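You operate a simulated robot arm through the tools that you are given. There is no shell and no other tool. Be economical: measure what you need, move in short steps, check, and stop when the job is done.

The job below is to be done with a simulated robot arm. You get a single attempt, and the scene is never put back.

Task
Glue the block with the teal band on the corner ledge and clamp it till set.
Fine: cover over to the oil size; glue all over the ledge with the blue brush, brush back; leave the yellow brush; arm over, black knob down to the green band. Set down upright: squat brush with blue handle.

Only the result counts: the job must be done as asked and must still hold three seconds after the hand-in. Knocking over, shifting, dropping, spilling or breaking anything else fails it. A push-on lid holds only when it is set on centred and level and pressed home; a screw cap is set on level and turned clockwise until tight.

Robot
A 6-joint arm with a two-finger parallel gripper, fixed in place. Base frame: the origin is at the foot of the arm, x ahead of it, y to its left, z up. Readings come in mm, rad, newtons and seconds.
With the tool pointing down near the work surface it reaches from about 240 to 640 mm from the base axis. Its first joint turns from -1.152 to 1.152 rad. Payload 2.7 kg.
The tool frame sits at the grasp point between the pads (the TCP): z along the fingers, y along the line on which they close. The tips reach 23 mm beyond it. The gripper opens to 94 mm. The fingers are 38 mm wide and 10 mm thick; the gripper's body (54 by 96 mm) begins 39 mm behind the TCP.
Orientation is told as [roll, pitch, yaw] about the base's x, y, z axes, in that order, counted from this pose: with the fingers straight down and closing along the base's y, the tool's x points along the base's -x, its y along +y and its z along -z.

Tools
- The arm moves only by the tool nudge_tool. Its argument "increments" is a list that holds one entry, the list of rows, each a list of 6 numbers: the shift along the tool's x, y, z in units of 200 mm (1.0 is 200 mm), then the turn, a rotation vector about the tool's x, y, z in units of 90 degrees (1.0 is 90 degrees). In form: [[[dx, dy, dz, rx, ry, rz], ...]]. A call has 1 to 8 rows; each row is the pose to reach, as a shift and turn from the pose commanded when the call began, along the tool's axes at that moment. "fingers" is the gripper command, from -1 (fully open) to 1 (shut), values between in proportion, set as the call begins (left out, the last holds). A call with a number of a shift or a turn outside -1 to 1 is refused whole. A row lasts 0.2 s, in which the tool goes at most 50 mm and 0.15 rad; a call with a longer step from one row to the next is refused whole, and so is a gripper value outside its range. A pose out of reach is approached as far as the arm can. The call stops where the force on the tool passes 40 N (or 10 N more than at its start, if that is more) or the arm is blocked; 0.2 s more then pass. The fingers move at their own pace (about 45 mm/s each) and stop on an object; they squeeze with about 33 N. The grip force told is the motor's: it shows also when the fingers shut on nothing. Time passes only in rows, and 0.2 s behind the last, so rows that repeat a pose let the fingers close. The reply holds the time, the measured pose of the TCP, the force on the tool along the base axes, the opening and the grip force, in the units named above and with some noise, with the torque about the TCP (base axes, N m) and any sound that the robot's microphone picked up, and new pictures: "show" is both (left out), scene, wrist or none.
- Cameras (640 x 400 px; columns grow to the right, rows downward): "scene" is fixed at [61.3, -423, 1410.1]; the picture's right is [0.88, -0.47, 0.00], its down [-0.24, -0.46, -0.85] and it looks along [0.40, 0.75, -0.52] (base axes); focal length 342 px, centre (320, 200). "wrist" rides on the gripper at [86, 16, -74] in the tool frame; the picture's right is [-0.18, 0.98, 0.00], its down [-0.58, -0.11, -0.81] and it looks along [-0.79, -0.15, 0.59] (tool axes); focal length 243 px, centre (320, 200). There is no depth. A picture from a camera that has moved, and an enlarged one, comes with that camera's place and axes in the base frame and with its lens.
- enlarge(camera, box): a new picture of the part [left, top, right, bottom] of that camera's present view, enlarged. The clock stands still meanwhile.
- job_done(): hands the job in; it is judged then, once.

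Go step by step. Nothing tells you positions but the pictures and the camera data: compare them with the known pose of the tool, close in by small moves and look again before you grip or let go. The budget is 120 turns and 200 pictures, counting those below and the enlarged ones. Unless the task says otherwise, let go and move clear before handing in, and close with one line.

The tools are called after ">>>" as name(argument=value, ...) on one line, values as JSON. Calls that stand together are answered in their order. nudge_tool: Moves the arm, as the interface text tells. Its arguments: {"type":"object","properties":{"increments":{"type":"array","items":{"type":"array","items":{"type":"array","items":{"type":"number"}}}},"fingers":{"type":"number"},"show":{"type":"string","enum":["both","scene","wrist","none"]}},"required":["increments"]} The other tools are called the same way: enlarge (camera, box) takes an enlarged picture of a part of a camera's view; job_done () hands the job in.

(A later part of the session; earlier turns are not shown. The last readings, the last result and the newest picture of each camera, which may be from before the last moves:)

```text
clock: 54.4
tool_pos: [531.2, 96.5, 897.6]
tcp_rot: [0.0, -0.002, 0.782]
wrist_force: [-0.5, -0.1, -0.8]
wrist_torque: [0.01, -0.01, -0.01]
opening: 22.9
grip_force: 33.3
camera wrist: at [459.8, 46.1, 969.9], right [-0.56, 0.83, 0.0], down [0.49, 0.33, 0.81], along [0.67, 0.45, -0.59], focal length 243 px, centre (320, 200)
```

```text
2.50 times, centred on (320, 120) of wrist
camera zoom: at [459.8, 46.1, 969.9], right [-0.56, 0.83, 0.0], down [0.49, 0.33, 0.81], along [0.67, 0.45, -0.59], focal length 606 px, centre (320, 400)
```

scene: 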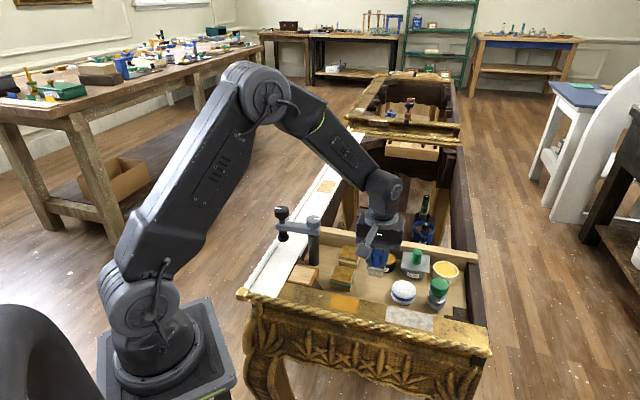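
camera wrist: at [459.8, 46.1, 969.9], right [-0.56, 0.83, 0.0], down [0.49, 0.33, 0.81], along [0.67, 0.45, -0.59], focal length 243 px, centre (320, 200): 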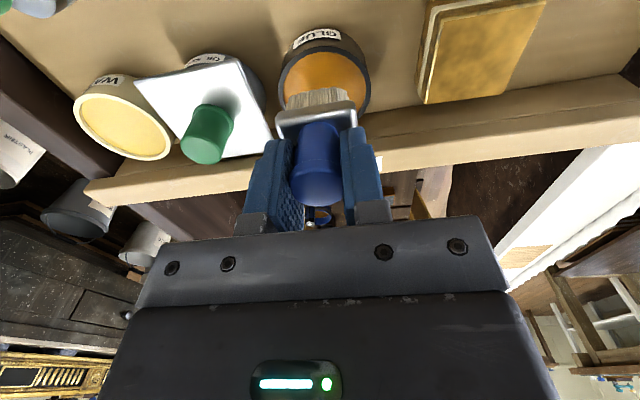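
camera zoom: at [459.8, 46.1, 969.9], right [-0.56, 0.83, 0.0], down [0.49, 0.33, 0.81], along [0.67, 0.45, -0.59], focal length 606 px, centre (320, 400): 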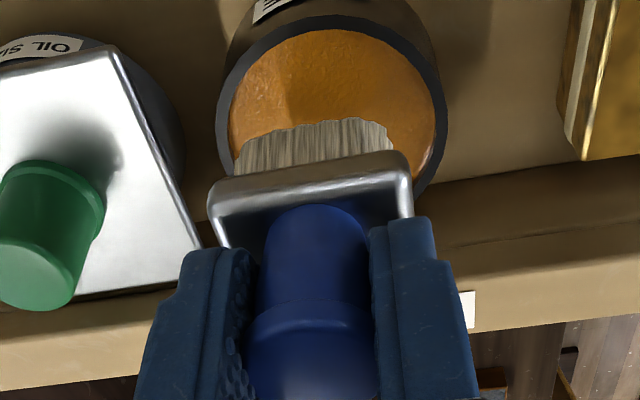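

I'll shift slightly to centre over the pot, then dip.

>>> nudge_tool(increments=[[[0.012, 0.018, 0, 0, 0, 0], [0.012, 0.018, 0.05, 0, 0, 0], [0.012, 0.018, 0.1, 0, 0, 0], [0.012, 0.018, 0.13, 0, 0, 0], [0.012, 0.018, 0.15, 0, 0, 0], [0.012, 0.018, 0.15, 0, 0, 0]]], show="wrist")

>>> enlarge(camera="scene", box=[350, 220, 430, 290])

```text
clock: 55.6
tool_pos: [529.5, 98.1, 873.0]
tcp_rot: [-0.007, -0.01, 0.787]
wrist_force: [-0.9, 0.0, 3.8]
wrist_torque: [0.12, 0.04, -0.03]
opening: 22.8
grip_force: 33.3
stopped in row 6: the force on the tool passed its limit at 43 N (the readings are from after the stop); the commanded pose is now the measured one
camera wrist: at [456.1, 48.2, 945.7], right [-0.56, 0.83, -0.01], down [0.48, 0.33, 0.81], along [0.67, 0.46, -0.58], focal length 243 px, centre (320, 200)
```

wrist: 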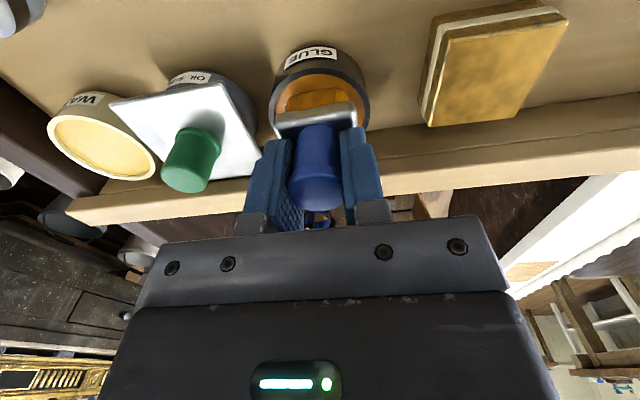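

```text
5.71 times, centred on (390, 255) of scene
camera zoom: at [61.3, -423.0, 1410.1], right [0.88, -0.47, 0.0], down [-0.24, -0.46, -0.85], along [0.4, 0.75, -0.52], focal length 1956 px, centre (-80, -114)
```

zoom: 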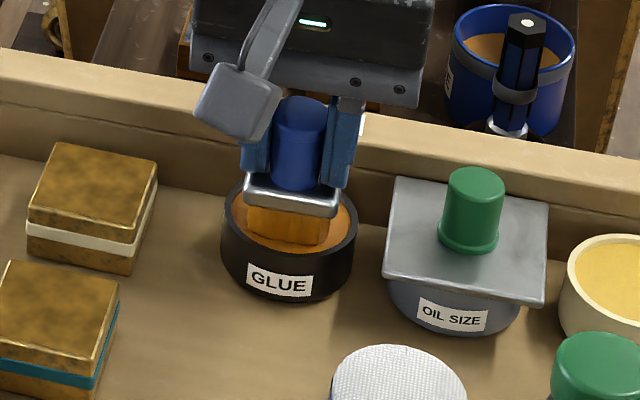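

The bristles are loaded with glue (they now look orange). I'll lift and carry the brush over to the ledge.

>>> nudge_tool(increments=[[[0, 0, -0.1, 0, 0, 0], [0, 0, -0.235, -0.0077, 0.0014, 0], [0.12, 0.18, -0.235, -0.0077, 0.0014, 0], [0.24, 0.36, -0.235, -0.0077, 0.0014, 0], [0.36, 0.54, -0.235, -0.0077, 0.0014, 0], [0.48, 0.72, -0.235, -0.0077, 0.0014, 0], [0.56, 0.85, -0.235, -0.0077, 0.0014, 0], [0.6027, 0.907, -0.235, -0.0077, 0.0014, 0]]], show="both")

>>> enlarge(camera="scene", box=[250, 200, 350, 300])

>>> enlarge(camera="wrist", box=[200, 0, 440, 150])

```text
clock: 57.4
tool_pos: [313.2, 140.5, 914.7]
tcp_rot: [0.005, -0.007, 0.785]
wrist_force: [-0.2, 0.1, -0.1]
wrist_torque: [-0.01, -0.01, 0.01]
opening: 22.8
grip_force: 32.5
camera wrist: at [241.5, 89.7, 987.8], right [-0.56, 0.83, 0.01], down [0.49, 0.33, 0.81], along [0.67, 0.46, -0.59], focal length 243 px, centre (320, 200)
```

scene: 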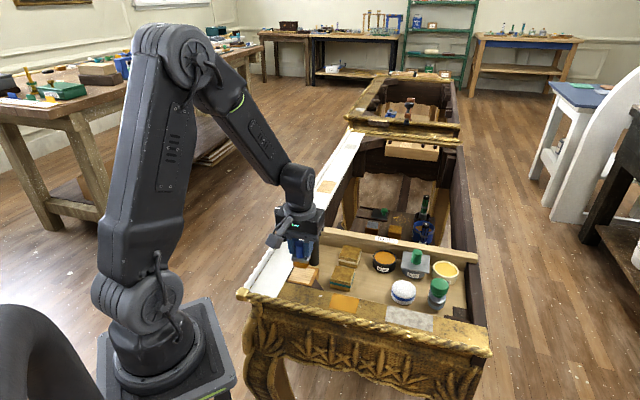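
wrist: 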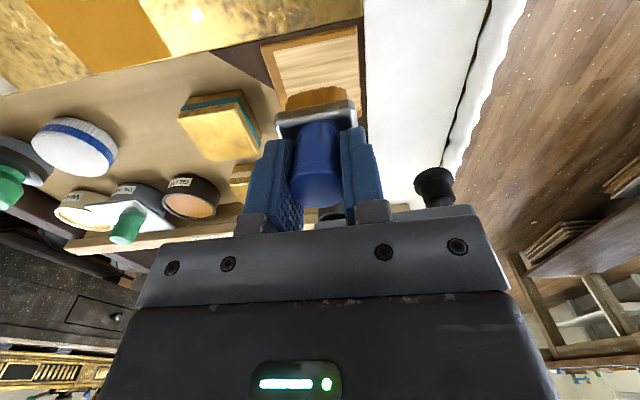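

```text
4.00 times, centred on (300, 250) of scene
camera zoom: at [61.3, -423.0, 1410.1], right [0.88, -0.47, 0.0], down [-0.24, -0.46, -0.85], along [0.4, 0.75, -0.52], focal length 1369 px, centre (400, 0)
```

zoom: 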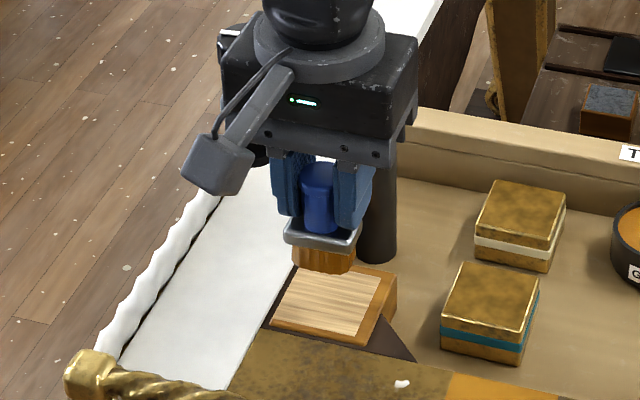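

```text
2.67 times, centred on (320, 75) of wrist
camera zoom: at [241.5, 89.7, 987.8], right [-0.56, 0.83, 0.01], down [0.49, 0.33, 0.81], along [0.67, 0.46, -0.59], focal length 647 px, centre (320, 533)
```

zoom: 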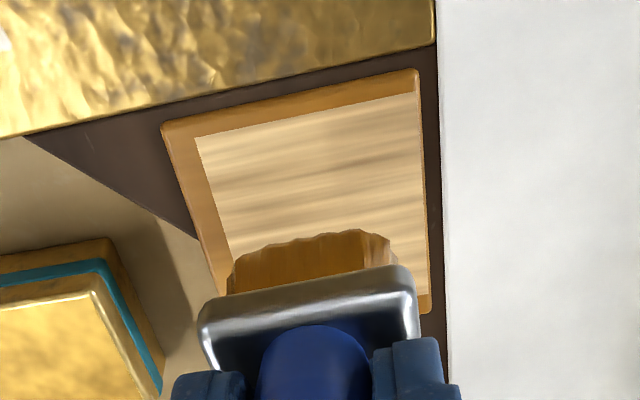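

The ledge's bare square is 52 mm, centred (315.5,141.3). I'll descend at its centre to find contact with the bristles.

>>> nudge_tool(increments=[[[-0.005, 0.007, 0.06, 0, 0.004, 0], [-0.005, 0.007, 0.12, 0, 0.004, 0], [-0.005, 0.007, 0.165, 0, 0.004, 0], [-0.005, 0.007, 0.175, 0, 0.004, 0]]], show="wrist")

>>> enlarge(camera="scene", box=[260, 220, 360, 300])

```text
clock: 58.4
tool_pos: [315.1, 144.1, 882.1]
tcp_rot: [0.005, 0.001, 0.786]
wrist_force: [-0.2, 0.4, -1.3]
wrist_torque: [0.0, -0.01, -0.01]
opening: 22.9
grip_force: 32.8
camera wrist: at [242.5, 93.6, 956.3], right [-0.56, 0.83, 0.01], down [0.49, 0.33, 0.81], along [0.66, 0.46, -0.59], focal length 243 px, centre (320, 200)
```

wrist: 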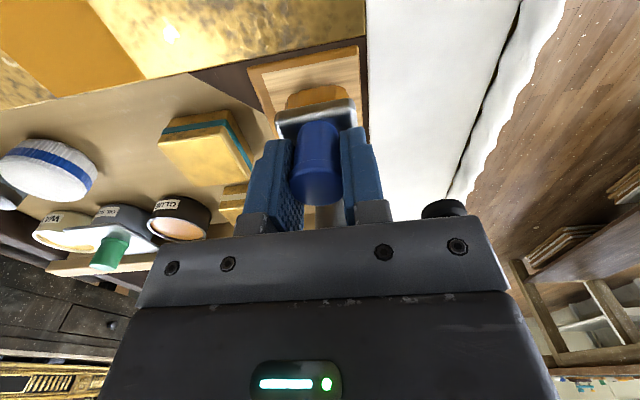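

```text
5.00 times, centred on (310, 260) of scene
camera zoom: at [61.3, -423.0, 1410.1], right [0.88, -0.47, 0.0], down [-0.24, -0.46, -0.85], along [0.4, 0.75, -0.52], focal length 1712 px, centre (370, -100)
```

zoom: 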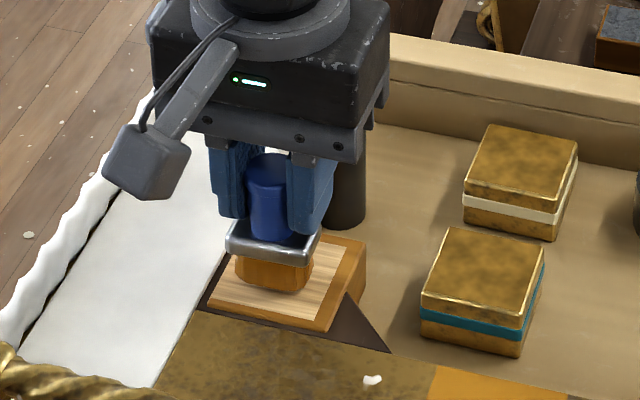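

Almost touching. Lowering in millimetre steps.

>>> nudge_tool(increments=[[[0, 0, 0.005, 0, 0, 0], [0, 0, 0.01, 0, 0, 0], [0, 0, 0.013, 0, 0, 0]]], show="none")

>>> nudge_tool(increments=[[[0, 0, 0.004, 0, 0, 0], [0, 0, 0.008, 0, 0, 0]]], show="none")

>>> nudge_tool(increments=[[[0, 0, 0.003, 0, 0, 0], [0, 0, 0.006, 0, 0, 0]]], show="none")

```text
clock: 59.2
tool_pos: [314.0, 144.2, 879.1]
tcp_rot: [0.005, -0.002, 0.784]
wrist_force: [-0.3, -0.9, 2.1]
wrist_torque: [-0.14, -0.09, -0.01]
opening: 22.8
grip_force: 32.9
```

```text
clock: 59.8
tool_pos: [313.7, 142.8, 877.7]
tcp_rot: [0.005, -0.001, 0.783]
wrist_force: [-2.9, -0.7, 19.9]
wrist_torque: [-0.25, -0.12, -0.07]
opening: 22.6
grip_force: 32.8
```

```text
clock: 60.4
tool_pos: [314.1, 141.9, 876.9]
tcp_rot: [0.007, 0.0, 0.785]
wrist_force: [-4.5, -0.1, 24.1]
wrist_torque: [-0.29, -0.19, -0.07]
opening: 22.5
grip_force: 32.9
```

Contact confirmed near z=878. I'll ease to light pressure and sweep the whole square.

>>> nudge_tool(increments=[[[0.03, 0.02, -0.005, 0, 0, 0], [0.085, 0.045, -0.005, 0, 0, 0], [0.045, 0.045, -0.005, 0, 0, 0], [0, 0.045, -0.005, 0, 0, 0], [-0.045, 0.045, -0.005, 0, 0, 0], [-0.09, 0.045, -0.005, 0, 0, 0], [-0.09, 0, -0.005, 0, 0, 0], [-0.045, 0, -0.005, 0, 0, 0]]], show="wrist")

>>> enlarge(camera="wrist", box=[220, 20, 420, 145])

>>> enlarge(camera="scene", box=[260, 230, 340, 290])

```text
clock: 62.2
tool_pos: [320.7, 150.5, 879.2]
tcp_rot: [0.004, -0.004, 0.786]
wrist_force: [0.0, -0.6, 0.0]
wrist_torque: [0.02, -0.04, 0.0]
opening: 22.6
grip_force: 33.6
camera wrist: at [248.6, 98.9, 951.9], right [-0.56, 0.83, 0.0], down [0.49, 0.33, 0.81], along [0.66, 0.46, -0.59], focal length 243 px, centre (320, 200)
```

wrist: 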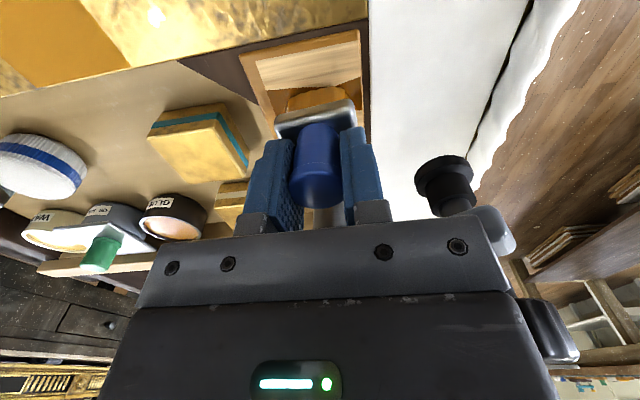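

```text
3.20 times, centred on (320, 82) of wrist
camera zoom: at [248.6, 98.9, 951.9], right [-0.56, 0.83, 0.0], down [0.49, 0.33, 0.81], along [0.66, 0.46, -0.59], focal length 776 px, centre (320, 576)
```

zoom: 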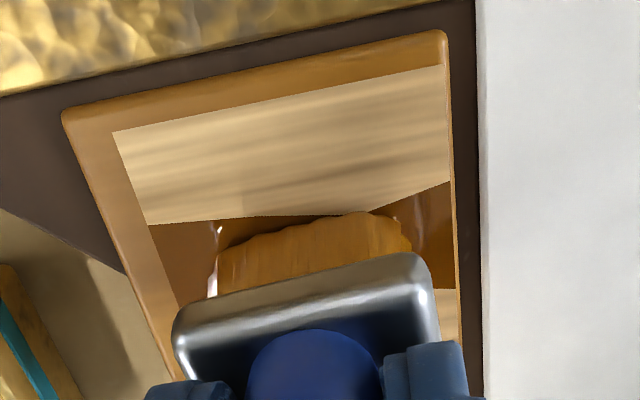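

```text
6.67 times, centred on (300, 260) of scene
camera zoom: at [61.4, -423.0, 1410.1], right [0.88, -0.47, 0.0], down [-0.24, -0.46, -0.85], along [0.4, 0.75, -0.52], focal length 2282 px, centre (453, -200)
```

zoom: 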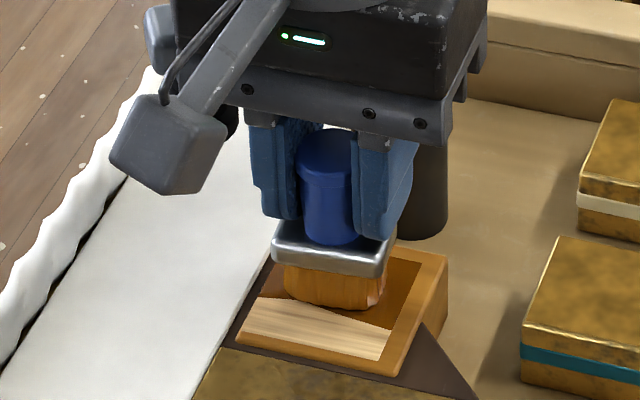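

Glue is going on, but contact was lost in places. I'll lower slightly and sweep again in full.

>>> nudge_tool(increments=[[[0, 0, 0.005, 0, 0, 0], [0.04, 0.02, 0.006, 0, 0, 0], [0.09, 0.04, 0.006, 0, 0, 0], [0.13, 0.045, 0.006, 0, 0, 0], [0.135, 0, 0.006, 0, 0, 0], [0.135, -0.045, 0.006, 0, 0, 0], [0.09, -0.045, 0.006, 0, 0, 0]]], show="none")

>>> enlarge(camera="wrist", box=[220, 20, 420, 145])

>>> enlarge(camera="scene", box=[260, 230, 340, 290])

```text
clock: 63.8
tool_pos: [312.3, 130.8, 876.4]
tcp_rot: [0.004, 0.002, 0.784]
wrist_force: [-2.5, -3.4, 12.9]
wrist_torque: [-0.32, -0.1, -0.11]
opening: 22.6
grip_force: 32.7
```

```text
3.20 times, centred on (320, 82) of wrist
camera zoom: at [242.2, 80.8, 949.8], right [-0.56, 0.83, 0.01], down [0.49, 0.33, 0.8], along [0.66, 0.46, -0.59], focal length 776 px, centre (320, 576)
```

zoom: 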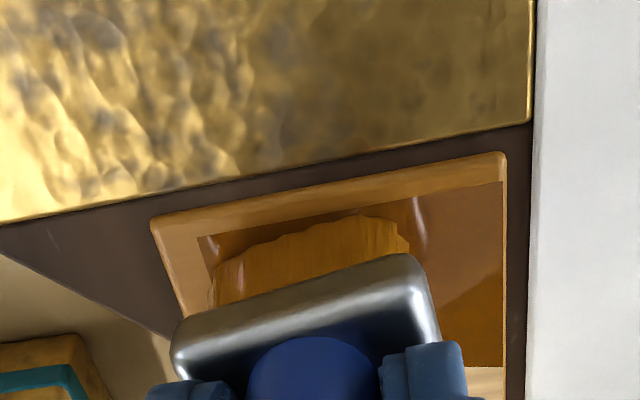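

```text
6.67 times, centred on (300, 260) of scene
camera zoom: at [61.1, -423.2, 1410.1], right [0.88, -0.47, 0.0], down [-0.24, -0.46, -0.85], along [0.4, 0.75, -0.52], focal length 2282 px, centre (453, -200)
```

zoom: 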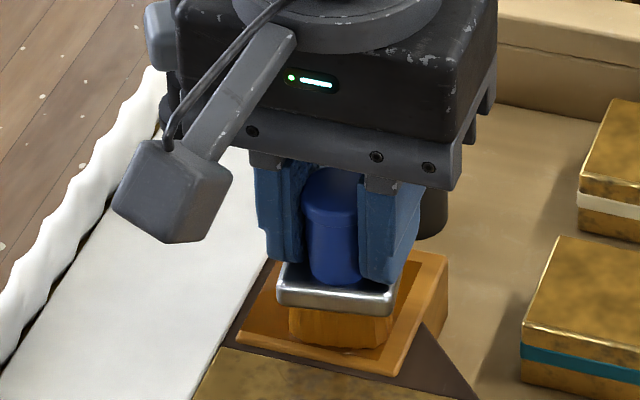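

Nearly all covered; I'll finish the far strip and the −y side.

>>> nudge_tool(increments=[[[-0.045, 0, 0, 0, 0, 0], [-0.09, 0, 0, 0, 0, 0], [-0.14, 0, 0, 0, 0, 0], [-0.14, 0.045, 0, 0, 0, 0], [-0.14, 0.095, 0, 0, 0, 0], [-0.1, 0.095, 0, 0, 0, 0], [-0.05, 0.05, 0, 0, 0, 0]]], show="none")

>>> nudge_tool(increments=[[[0, 0, -0.05, 0, 0, 0], [0, 0, -0.2, 0, 0, 0], [-0.1, 0, -0.3, 0, 0, 0], [-0.3, 0, -0.3, 0, 0, 0]]], show="wrist")

>>> enlarge(camera="scene", box=[260, 230, 340, 290])

>>> enlarge(camera="wrist", box=[220, 0, 420, 125])

```text
clock: 64.7
tool_pos: [328.8, 149.7, 875.8]
tcp_rot: [0.008, 0.014, 0.779]
wrist_force: [-9.2, -2.0, 7.1]
wrist_torque: [0.18, -0.49, 0.17]
opening: 22.7
grip_force: 32.7
stopped in row 4: the force on the tool passed its limit at 43 N (the readings are from after the stop); the commanded pose is now the measured one
```

```text
clock: 65.7
tool_pos: [351.7, 173.4, 932.9]
tcp_rot: [0.022, 0.056, 0.778]
wrist_force: [-7.3, -2.4, -2.8]
wrist_torque: [-0.02, 0.03, 0.07]
opening: 22.6
grip_force: 33.5
stopped in row 4: the force on the tool passed its limit at 93 N (the readings are from after the stop); the commanded pose is now the measured one
camera wrist: at [283.2, 126.3, 1012.2], right [-0.56, 0.83, 0.01], down [0.53, 0.35, 0.77], along [0.64, 0.44, -0.64], focal length 243 px, centre (320, 200)
```

wrist: 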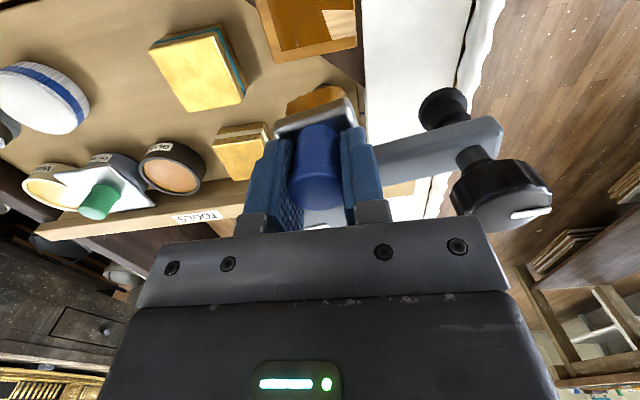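

```text
6.67 times, centred on (300, 260) of scene
camera zoom: at [61.1, -423.1, 1410.1], right [0.88, -0.47, 0.0], down [-0.24, -0.46, -0.85], along [0.4, 0.75, -0.52], focal length 2282 px, centre (453, -200)
```

zoom: 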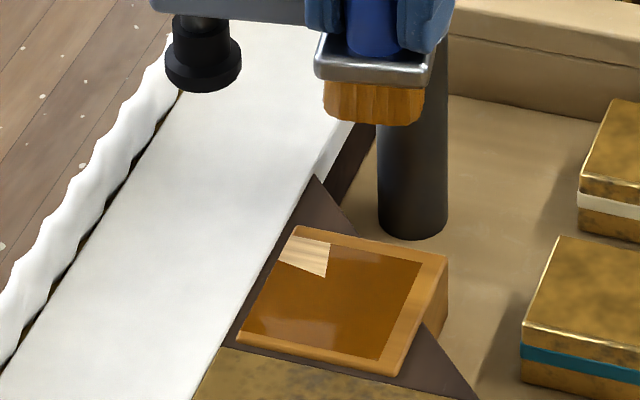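

```text
3.20 times, centred on (320, 62) of wrist
camera zoom: at [283.2, 126.3, 1012.2], right [-0.56, 0.83, 0.01], down [0.53, 0.35, 0.77], along [0.64, 0.44, -0.64], focal length 776 px, centre (320, 640)
```

zoom: 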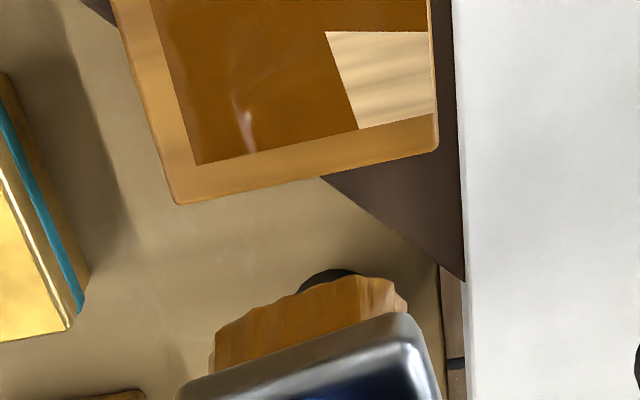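

I moved the wrong way and bumped the clamp arm; I'll back straight off, level the tool and check everything.

>>> nudge_tool(increments=[[[0.06, 0, -0.01, 0, 0, 0], [0.15, 0, -0.02, 0.024, -0.026, 0], [0.25, 0, -0.02, 0.024, -0.026, 0]]], show="both")

>>> enlarge(camera="scene", box=[260, 190, 360, 290])

>>> enlarge(camera="wrist", box=[220, 0, 560, 230])

```text
clock: 66.5
tool_pos: [317.7, 140.3, 938.9]
tcp_rot: [-0.019, 0.009, 0.779]
wrist_force: [0.6, 0.1, -1.6]
wrist_torque: [0.03, -0.03, 0.04]
opening: 22.6
grip_force: 33.3
camera wrist: at [244.5, 92.2, 1013.5], right [-0.56, 0.83, -0.02], down [0.48, 0.35, 0.8], along [0.67, 0.44, -0.6], focal length 243 px, centre (320, 200)
```

scene: 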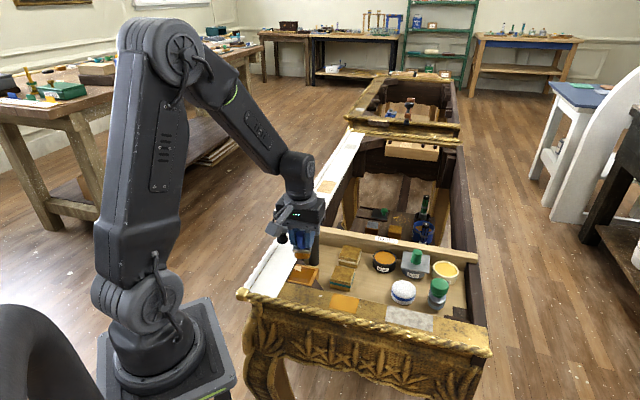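
wrist: 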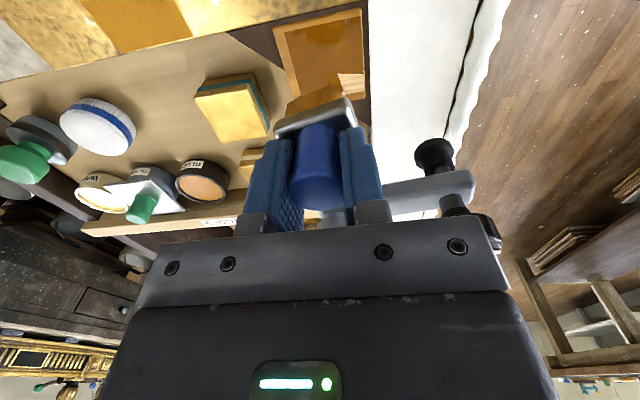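

```text
4.00 times, centred on (310, 240) of scene
camera zoom: at [61.4, -423.0, 1410.1], right [0.88, -0.47, 0.0], down [-0.24, -0.46, -0.85], along [0.4, 0.75, -0.52], focal length 1369 px, centre (360, 40)
```

zoom: 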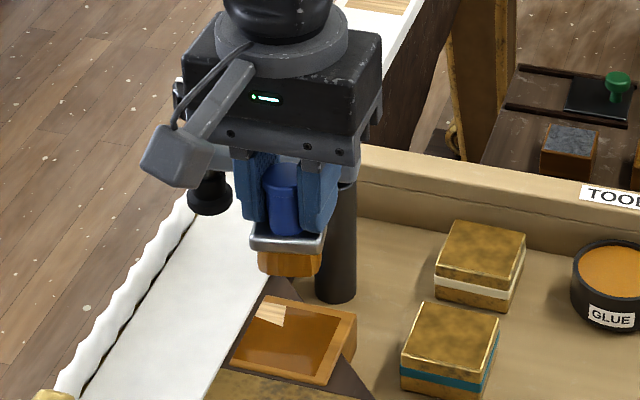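

```text
1.74 times, centred on (390, 115) of wrist
camera zoom: at [244.5, 92.2, 1013.5], right [-0.56, 0.83, -0.02], down [0.48, 0.35, 0.8], along [0.67, 0.44, -0.6], focal length 422 px, centre (198, 348)
```

zoom: 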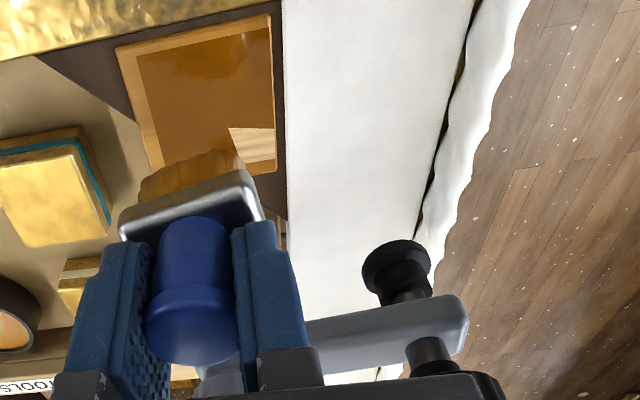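

The clamp seems unmoved and one small corner patch near (315,175) remains dry. I'll level the tool and approach that patch from above.

>>> nudge_tool(increments=[[[-0.07, 0.07, 0, -0.0045, -0.0126, 0], [-0.07, 0.07, 0.1, -0.0045, -0.0126, 0], [-0.07, 0.07, 0.2, -0.0045, -0.0126, 0], [-0.07, 0.07, 0.26, -0.0045, -0.0126, 0]]], show="wrist")

>>> enlarge(camera="scene", box=[260, 210, 360, 290])

>>> enlarge(camera="wrist", box=[220, 0, 440, 140])

```text
clock: 67.5
tool_pos: [319.9, 158.7, 886.7]
tcp_rot: [-0.011, -0.011, 0.778]
wrist_force: [-0.3, -0.2, -0.2]
wrist_torque: [-0.01, -0.02, 0.0]
opening: 22.7
grip_force: 32.8
camera wrist: at [246.1, 108.9, 960.3], right [-0.56, 0.83, -0.01], down [0.48, 0.33, 0.81], along [0.68, 0.45, -0.58], focal length 243 px, centre (320, 200)
```

wrist: 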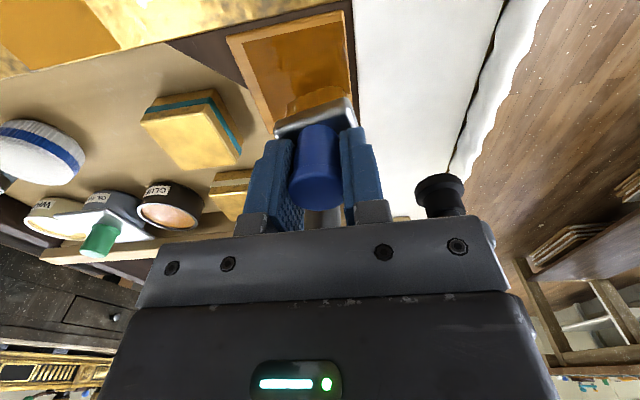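

```text
5.00 times, centred on (310, 250) of scene
camera zoom: at [61.3, -423.0, 1410.1], right [0.88, -0.47, 0.0], down [-0.24, -0.46, -0.85], along [0.4, 0.75, -0.52], focal length 1712 px, centre (370, -50)
```

zoom: 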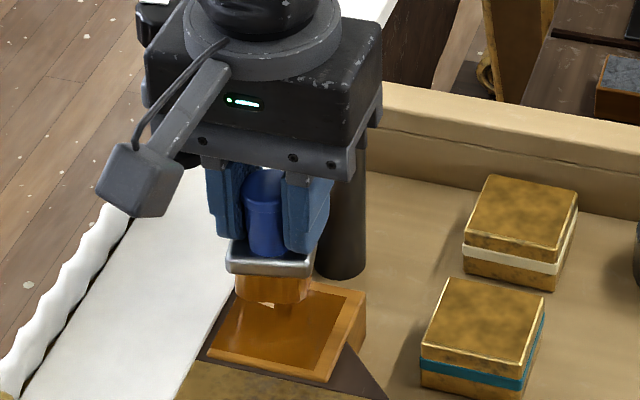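

```text
2.86 times, centred on (330, 70) of wrist
camera zoom: at [246.1, 108.9, 960.3], right [-0.56, 0.83, -0.01], down [0.48, 0.33, 0.81], along [0.68, 0.45, -0.58], focal length 693 px, centre (291, 571)
```

zoom: 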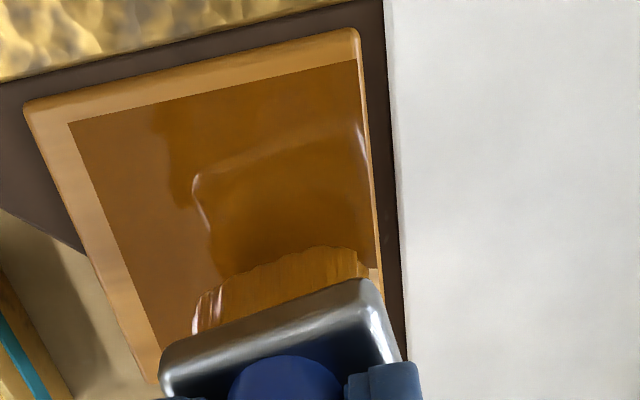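

>>> nudge_tool(increments=[[[0, 0.01, 0.02, 0, 0, 0], [0, 0.015, 0.035, 0, 0, 0], [0, 0.015, 0.045, 0, 0, 0], [0, 0.015, 0.05, 0, 0, 0]]], show="none")

>>> nudge_tool(increments=[[[0.02, 0.015, 0.003, 0, 0, 0], [0.02, 0.025, 0.003, 0, 0, 0], [0, 0.025, 0.003, 0, 0, 0], [-0.02, 0.015, 0.003, 0, 0, 0], [-0.02, 0, 0.003, 0, 0, 0], [0.02, 0, 0.003, 0, 0, 0]]], show="none")

>>> enlarge(camera="scene", box=[260, 210, 360, 290])

```text
clock: 68.5
tool_pos: [315.8, 160.7, 878.0]
tcp_rot: [-0.01, -0.011, 0.778]
wrist_force: [-0.3, 0.5, -0.4]
wrist_torque: [0.01, 0.01, 0.02]
opening: 22.5
grip_force: 32.7
```

```text
clock: 69.9
tool_pos: [312.6, 158.6, 876.9]
tcp_rot: [-0.012, -0.011, 0.778]
wrist_force: [0.3, 0.1, -1.3]
wrist_torque: [-0.02, 0.02, -0.01]
opening: 22.5
grip_force: 32.5
```

```text
5.00 times, centred on (310, 250) of scene
camera zoom: at [61.4, -423.0, 1410.1], right [0.88, -0.47, 0.0], down [-0.24, -0.46, -0.85], along [0.4, 0.75, -0.52], focal length 1712 px, centre (370, -50)
```

zoom: 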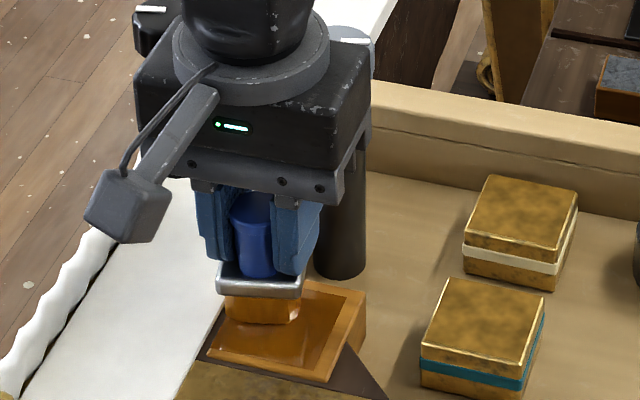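

No contact force yet; the brush sits a little higher in the grip now. I'll go back over the patch and lower further.

>>> nudge_tool(increments=[[[-0.03, 0.015, 0, 0, 0, 0], [-0.03, 0.015, 0.006, 0, 0, 0], [-0.03, 0.015, 0.012, 0, 0, 0]]], show="none")

>>> nudge_tool(increments=[[[0, 0, 0.005, 0, 0, 0], [0, 0, 0.01, 0, 0, 0]]], show="none")

>>> enlarge(camera="scene", box=[270, 230, 350, 290])

>>> enlarge(camera="wrist", box=[220, 0, 440, 140])

```text
clock: 70.7
tool_pos: [315.5, 165.0, 876.6]
tcp_rot: [-0.013, -0.014, 0.781]
wrist_force: [-3.2, -6.3, 27.5]
wrist_torque: [0.0, 0.11, -0.01]
opening: 22.5
grip_force: 33.1
```

```text
clock: 71.1
tool_pos: [316.5, 165.3, 874.9]
tcp_rot: [-0.013, -0.015, 0.779]
wrist_force: [-4.8, -3.1, 9.7]
wrist_torque: [0.19, 0.02, -0.07]
opening: 22.4
grip_force: 32.9
stopped in row 2: the force on the tool passed its limit at 43 N (the readings are from after the stop); the commanded pose is now the measured one
```

```text
6.67 times, centred on (310, 260) of scene
camera zoom: at [61.1, -423.1, 1410.1], right [0.88, -0.47, 0.0], down [-0.24, -0.46, -0.85], along [0.4, 0.75, -0.52], focal length 2282 px, centre (387, -200)
```

zoom: 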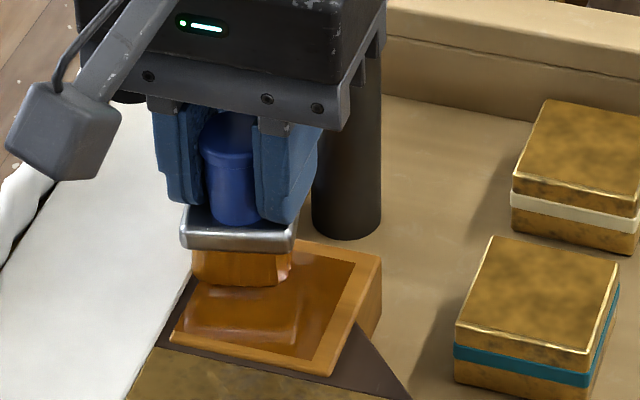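

```text
2.86 times, centred on (330, 70) of wrist
camera zoom: at [242.1, 114.7, 948.2], right [-0.56, 0.83, -0.01], down [0.48, 0.33, 0.82], along [0.68, 0.45, -0.58], focal length 693 px, centre (291, 571)
```

zoom: 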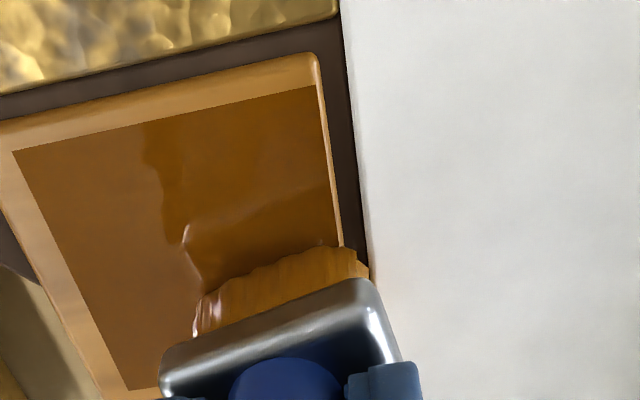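

Contact made there. A short wiggle, then lift clear and look.

>>> nudge_tool(increments=[[[0, -0.015, 0, 0, 0, 0], [-0.02, -0.015, 0, 0, 0, 0], [-0.02, -0.05, 0, 0, 0, 0], [0.03, -0.05, 0, 0, 0, 0], [0.05, -0.03, -0.02, 0, 0, 0], [0.1, -0.03, -0.15, 0, 0, 0], [0.2, -0.03, -0.3, 0, 0, 0]]], show="none")

>>> nudge_tool(increments=[[[0.1, -0.1, 0, 0, 0, 0], [0.1, -0.3, 0, 0, 0, 0]]], show="wrist")

>>> enlarge(camera="scene", box=[270, 230, 350, 290])

```text
clock: 71.8
tool_pos: [316.8, 162.4, 875.2]
tcp_rot: [-0.01, 0.0, 0.776]
wrist_force: [-7.9, -5.4, 13.2]
wrist_torque: [0.45, -0.31, 0.01]
opening: 22.7
grip_force: 32.6
stopped in row 3: the force on the tool passed its limit at 46 N (the readings are from after the stop); the commanded pose is now the measured one
```

```text
clock: 72.3
tool_pos: [344.0, 107.7, 875.9]
tcp_rot: [-0.008, -0.005, 0.777]
wrist_force: [-1.8, 2.5, 6.6]
wrist_torque: [0.24, 0.2, 0.0]
opening: 22.7
grip_force: 32.7
camera wrist: at [271.0, 57.7, 949.2], right [-0.56, 0.83, -0.01], down [0.48, 0.33, 0.81], along [0.68, 0.45, -0.59], focal length 243 px, centre (320, 200)
```

wrist: 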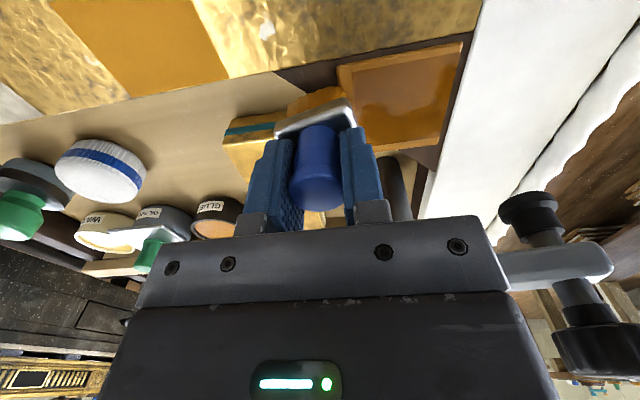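

```text
6.67 times, centred on (310, 260) of scene
camera zoom: at [61.2, -423.0, 1410.1], right [0.88, -0.47, 0.0], down [-0.24, -0.46, -0.85], along [0.4, 0.75, -0.52], focal length 2282 px, centre (387, -200)
```

zoom: 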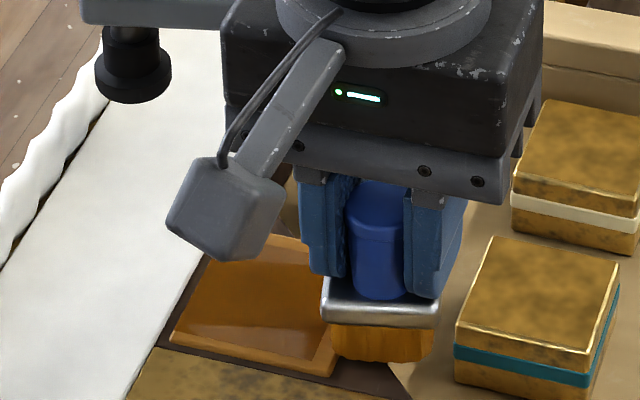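

The sweep took the brush off the ledge's edge but nothing was struck. I'll lift straight up and check.

>>> nudge_tool(increments=[[[0, 0, -0.1, 0, 0, 0], [0, 0, -0.25, 0, 0, 0], [0, -0.1, -0.4, 0, 0, 0], [0, -0.3, -0.4, 0, 0, 0]]], show="both")

>>> enlarge(camera="scene", box=[260, 200, 380, 290])

>>> enlarge(camera="wrist", box=[220, 0, 480, 160])

```text
clock: 73.3
tool_pos: [385.3, 63.0, 956.0]
tcp_rot: [-0.009, -0.003, 0.777]
wrist_force: [0.6, 0.0, 0.3]
wrist_torque: [0.01, 0.0, 0.02]
opening: 22.6
grip_force: 32.3
camera wrist: at [313.5, 12.5, 1029.7], right [-0.56, 0.83, -0.01], down [0.48, 0.33, 0.81], along [0.67, 0.45, -0.59], focal length 243 px, centre (320, 200)
```

scene: 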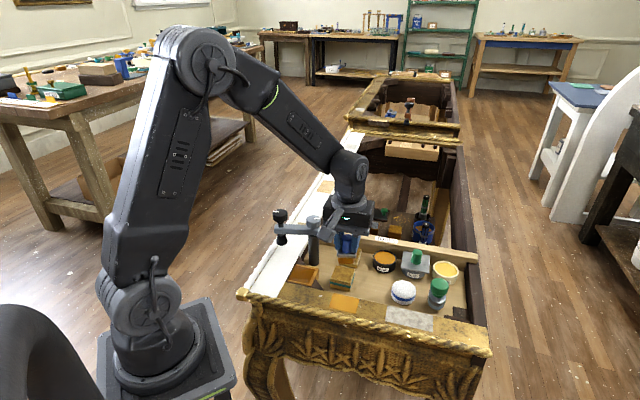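
wrist: 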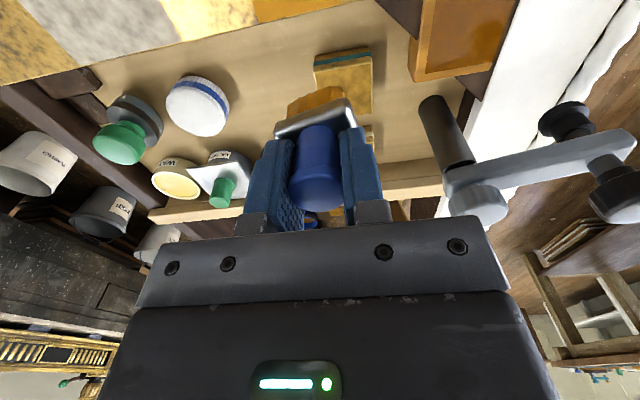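

```text
4.44 times, centred on (320, 245) of scene
camera zoom: at [61.3, -423.0, 1410.1], right [0.88, -0.47, 0.0], down [-0.24, -0.46, -0.85], along [0.4, 0.75, -0.52], focal length 1522 px, centre (320, 0)
```

zoom: 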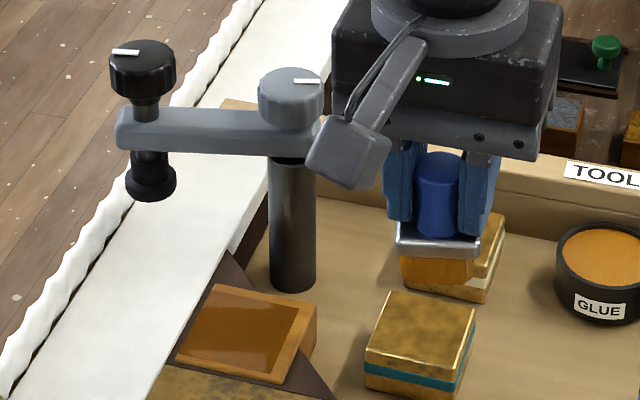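

```text
2.46 times, centred on (350, 80) of wrist
camera zoom: at [313.5, 12.5, 1029.7], right [-0.56, 0.83, -0.01], down [0.48, 0.33, 0.81], along [0.67, 0.45, -0.59], focal length 597 px, centre (246, 495)
```

zoom: 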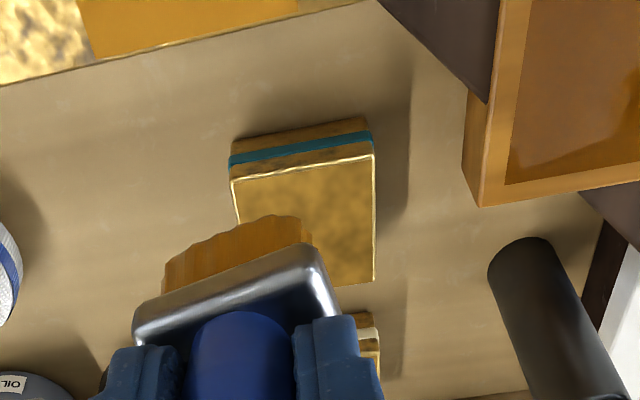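

The ledge is fully coated. Now I'll return the brush to its spot at (453.6,42).

>>> nudge_tool(increments=[[[-0.06, -0.1, 0, -0.0054, -0.0027, 0], [-0.12, -0.22, 0.1, -0.0054, -0.0027, 0], [-0.17, -0.314, 0.25, -0.0054, -0.0027, 0], [-0.17, -0.314, 0.4, -0.0054, -0.0027, 0], [-0.17, -0.314, 0.48, -0.0054, -0.0027, 0]]], show="wrist")

>>> enlarge(camera="scene", box=[330, 220, 430, 300])

```text
clock: 74.5
tool_pos: [456.1, 40.8, 860.2]
tcp_rot: [0.0, -0.009, 0.775]
wrist_force: [0.0, 0.4, -1.8]
wrist_torque: [-0.02, 0.03, 0.01]
opening: 22.4
grip_force: 32.7
camera wrist: at [383.7, -9.2, 933.3], right [-0.56, 0.83, 0.0], down [0.49, 0.33, 0.81], along [0.67, 0.45, -0.58], focal length 243 px, centre (320, 200)
```

wrist: 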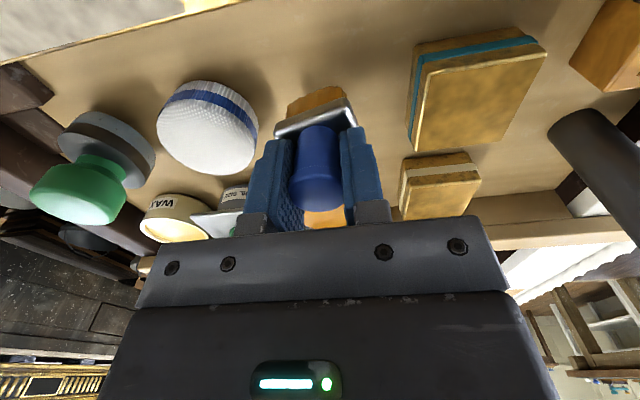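

```text
5.00 times, centred on (380, 260) of scene
camera zoom: at [61.3, -423.0, 1410.1], right [0.88, -0.47, 0.0], down [-0.25, -0.46, -0.85], along [0.4, 0.75, -0.52], focal length 1712 px, centre (20, -100)
```

zoom: 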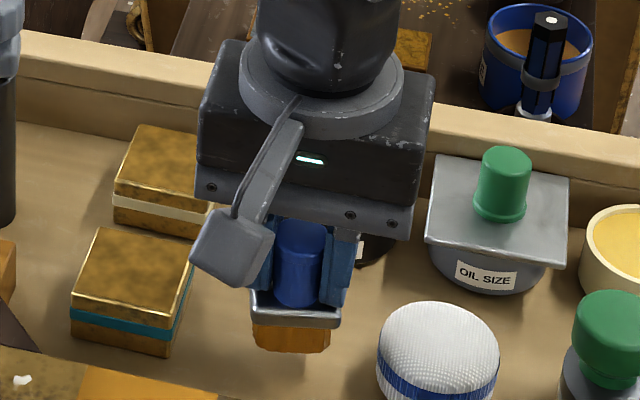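

>>> nudge_tool(increments=[[[0.002, 0.006, 0.03, 0, 0, 0], [0.002, 0.006, 0.06, 0, 0, 0], [0.002, 0.006, 0.07, 0, 0, 0], [0.002, 0.006, 0.074, 0, 0, 0]]], show="none")

>>> nudge_tool(increments=[[[0, 0, 0.004, 0, 0, 0], [0, 0, 0.008, 0, 0, 0]]], show="none")

```text
clock: 75.5
tool_pos: [454.2, 42.6, 846.3]
tcp_rot: [0.0, -0.009, 0.774]
wrist_force: [-0.6, 0.0, -0.5]
wrist_torque: [0.0, -0.01, -0.02]
opening: 22.7
grip_force: 33.5
```

```text
clock: 76.2
tool_pos: [455.8, 42.7, 846.0]
tcp_rot: [-0.004, -0.013, 0.776]
wrist_force: [2.3, -0.8, 7.5]
wrist_torque: [0.04, 0.02, 0.01]
opening: 22.6
grip_force: 32.9
```

The brush touches down (7.5 N). Release and rise.

>>> nudge_tool(increments=[[[0, 0, -0.002, 0, 0, 0], [0, 0, -0.002, 0, 0, 0], [0, 0, -0.002, 0, 0, 0], [0, 0, -0.02, 0, 0, 0], [0, 0, -0.15, 0, 0, 0], [0, 0, -0.35, 0, 0, 0]]], fingers=-0.3, show="wrist")

>>> enlarge(camera="scene", box=[330, 220, 430, 300])

```text
clock: 77.5
tool_pos: [452.6, 41.0, 914.9]
tcp_rot: [-0.002, -0.007, 0.773]
wrist_force: [-0.1, 0.7, -0.5]
wrist_torque: [-0.01, -0.01, 0.0]
opening: 61.0
grip_force: 0.1
camera wrist: at [380.6, -8.6, 987.9], right [-0.56, 0.83, 0.0], down [0.49, 0.33, 0.81], along [0.67, 0.45, -0.59], focal length 243 px, centre (320, 200)
```

wrist: 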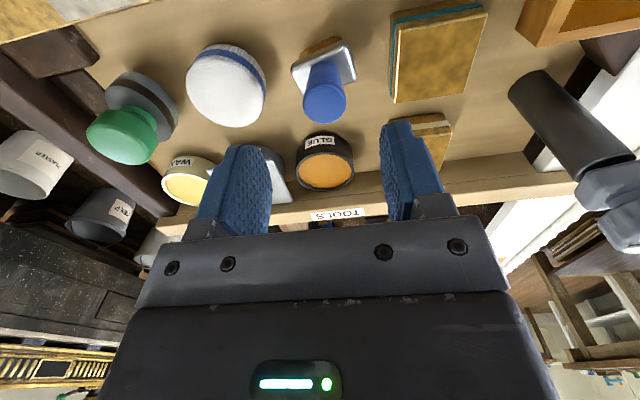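

```text
5.00 times, centred on (380, 260) of scene
camera zoom: at [61.3, -423.0, 1410.1], right [0.88, -0.47, 0.0], down [-0.24, -0.46, -0.85], along [0.4, 0.75, -0.52], focal length 1712 px, centre (20, -100)
```

zoom: 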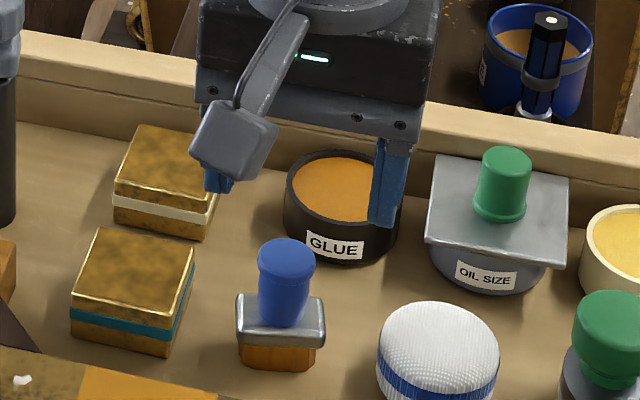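

The brush is back upright. Now to the teal-banded block at about (405,98).

>>> nudge_tool(increments=[[[-0.01, 0.15, 0, 0, 0, -0.007], [-0.025, 0.3, 0, 0, 0.004, -0.007], [-0.025, 0.37, 0.1, 0, 0.004, -0.007], [-0.025, 0.37, 0.22, 0, 0.004, -0.007]]], fingers=-0.42, show="wrist")

>>> enlarge(camera="wrist", box=[200, 0, 440, 160])

>>> enlarge(camera="scene", box=[310, 220, 390, 290])

```text
clock: 78.5
tool_pos: [405.2, 98.2, 871.7]
tcp_rot: [-0.001, -0.002, 0.785]
wrist_force: [0.5, 0.1, -0.3]
wrist_torque: [0.01, -0.03, 0.01]
opening: 66.9
grip_force: 0.1
camera wrist: at [332.3, 48.0, 945.1], right [-0.57, 0.82, 0.0], down [0.49, 0.33, 0.81], along [0.67, 0.46, -0.59], focal length 243 px, centre (320, 200)
```

wrist: 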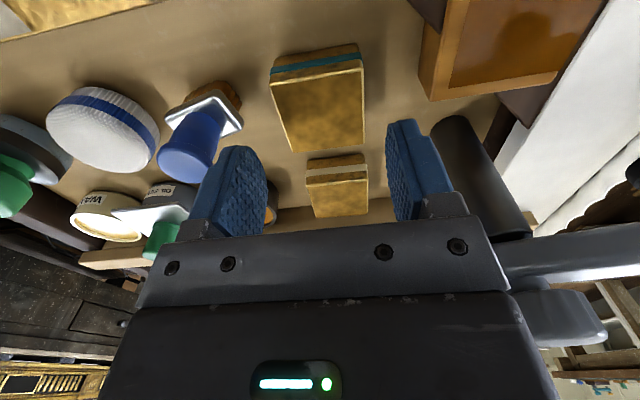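

```text
2.50 times, centred on (320, 80) of wrist
camera zoom: at [332.3, 48.0, 945.1], right [-0.57, 0.82, 0.0], down [0.49, 0.33, 0.81], along [0.67, 0.46, -0.59], focal length 606 px, centre (320, 500)
```

zoom: 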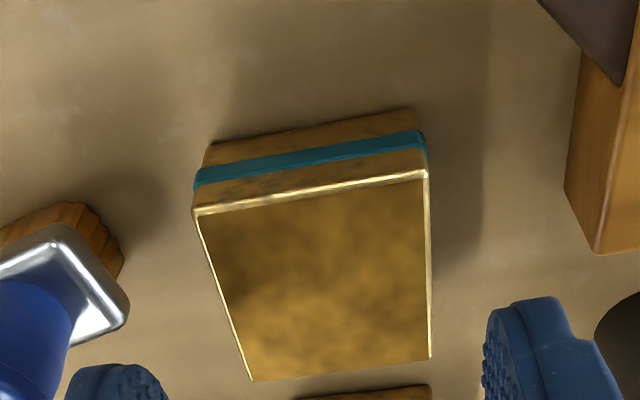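

```text
5.71 times, centred on (350, 255) of scene
camera zoom: at [61.3, -423.0, 1410.1], right [0.88, -0.47, 0.0], down [-0.24, -0.46, -0.85], along [0.4, 0.75, -0.52], focal length 1956 px, centre (149, -114)
```

zoom: 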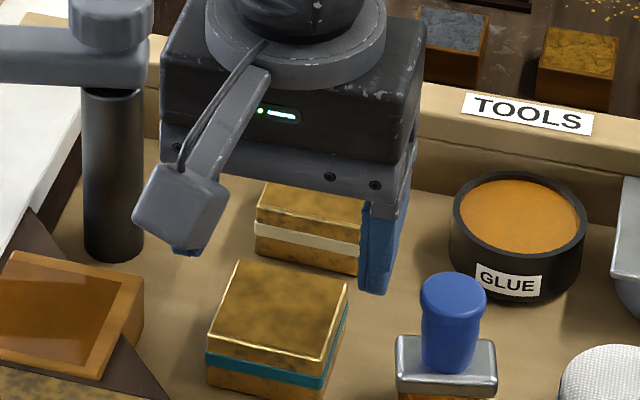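

The block centre is about (406.5,101). I'll align and descend around it.

>>> nudge_tool(increments=[[[-0.0135, 0.005, 0.1, 0, 0, 0], [-0.0135, 0.005, 0.2, 0, 0, 0], [-0.0135, 0.005, 0.26, 0, 0, 0], [-0.0135, 0.005, 0.278, 0, 0, 0]]], show="wrist")

>>> enlarge(camera="scene", box=[310, 220, 390, 290])

```text
clock: 79.5
tool_pos: [407.9, 100.8, 816.8]
tcp_rot: [-0.001, -0.002, 0.785]
wrist_force: [-0.5, 0.4, -0.4]
wrist_torque: [0.05, 0.01, -0.01]
opening: 66.9
grip_force: 0.0
camera wrist: at [335.8, 50.6, 890.7], right [-0.57, 0.82, 0.0], down [0.49, 0.33, 0.81], along [0.67, 0.46, -0.59], focal length 243 px, centre (320, 200)
```

wrist: 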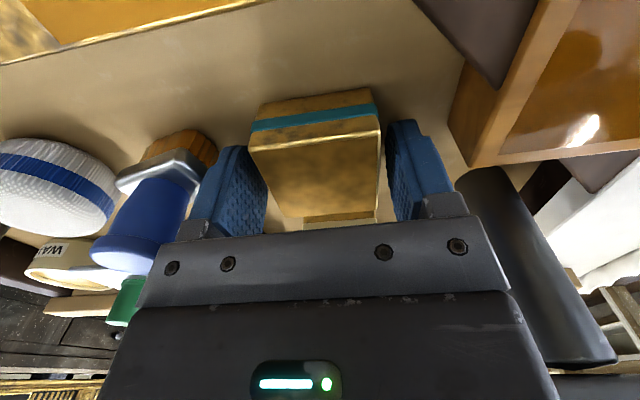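

```text
5.71 times, centred on (350, 255) of scene
camera zoom: at [61.3, -423.0, 1410.1], right [0.88, -0.47, 0.0], down [-0.24, -0.46, -0.85], along [0.4, 0.75, -0.52], focal length 1956 px, centre (149, -114)
```

zoom: 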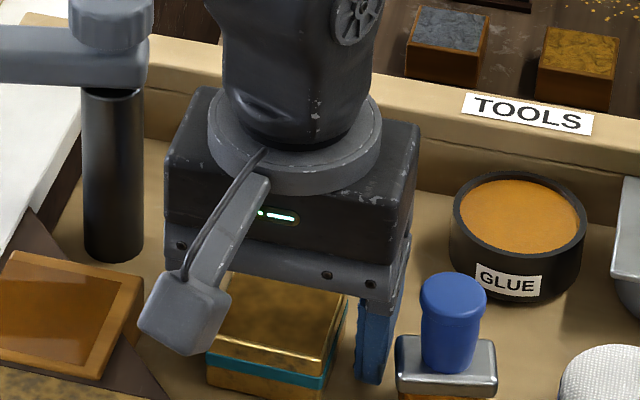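

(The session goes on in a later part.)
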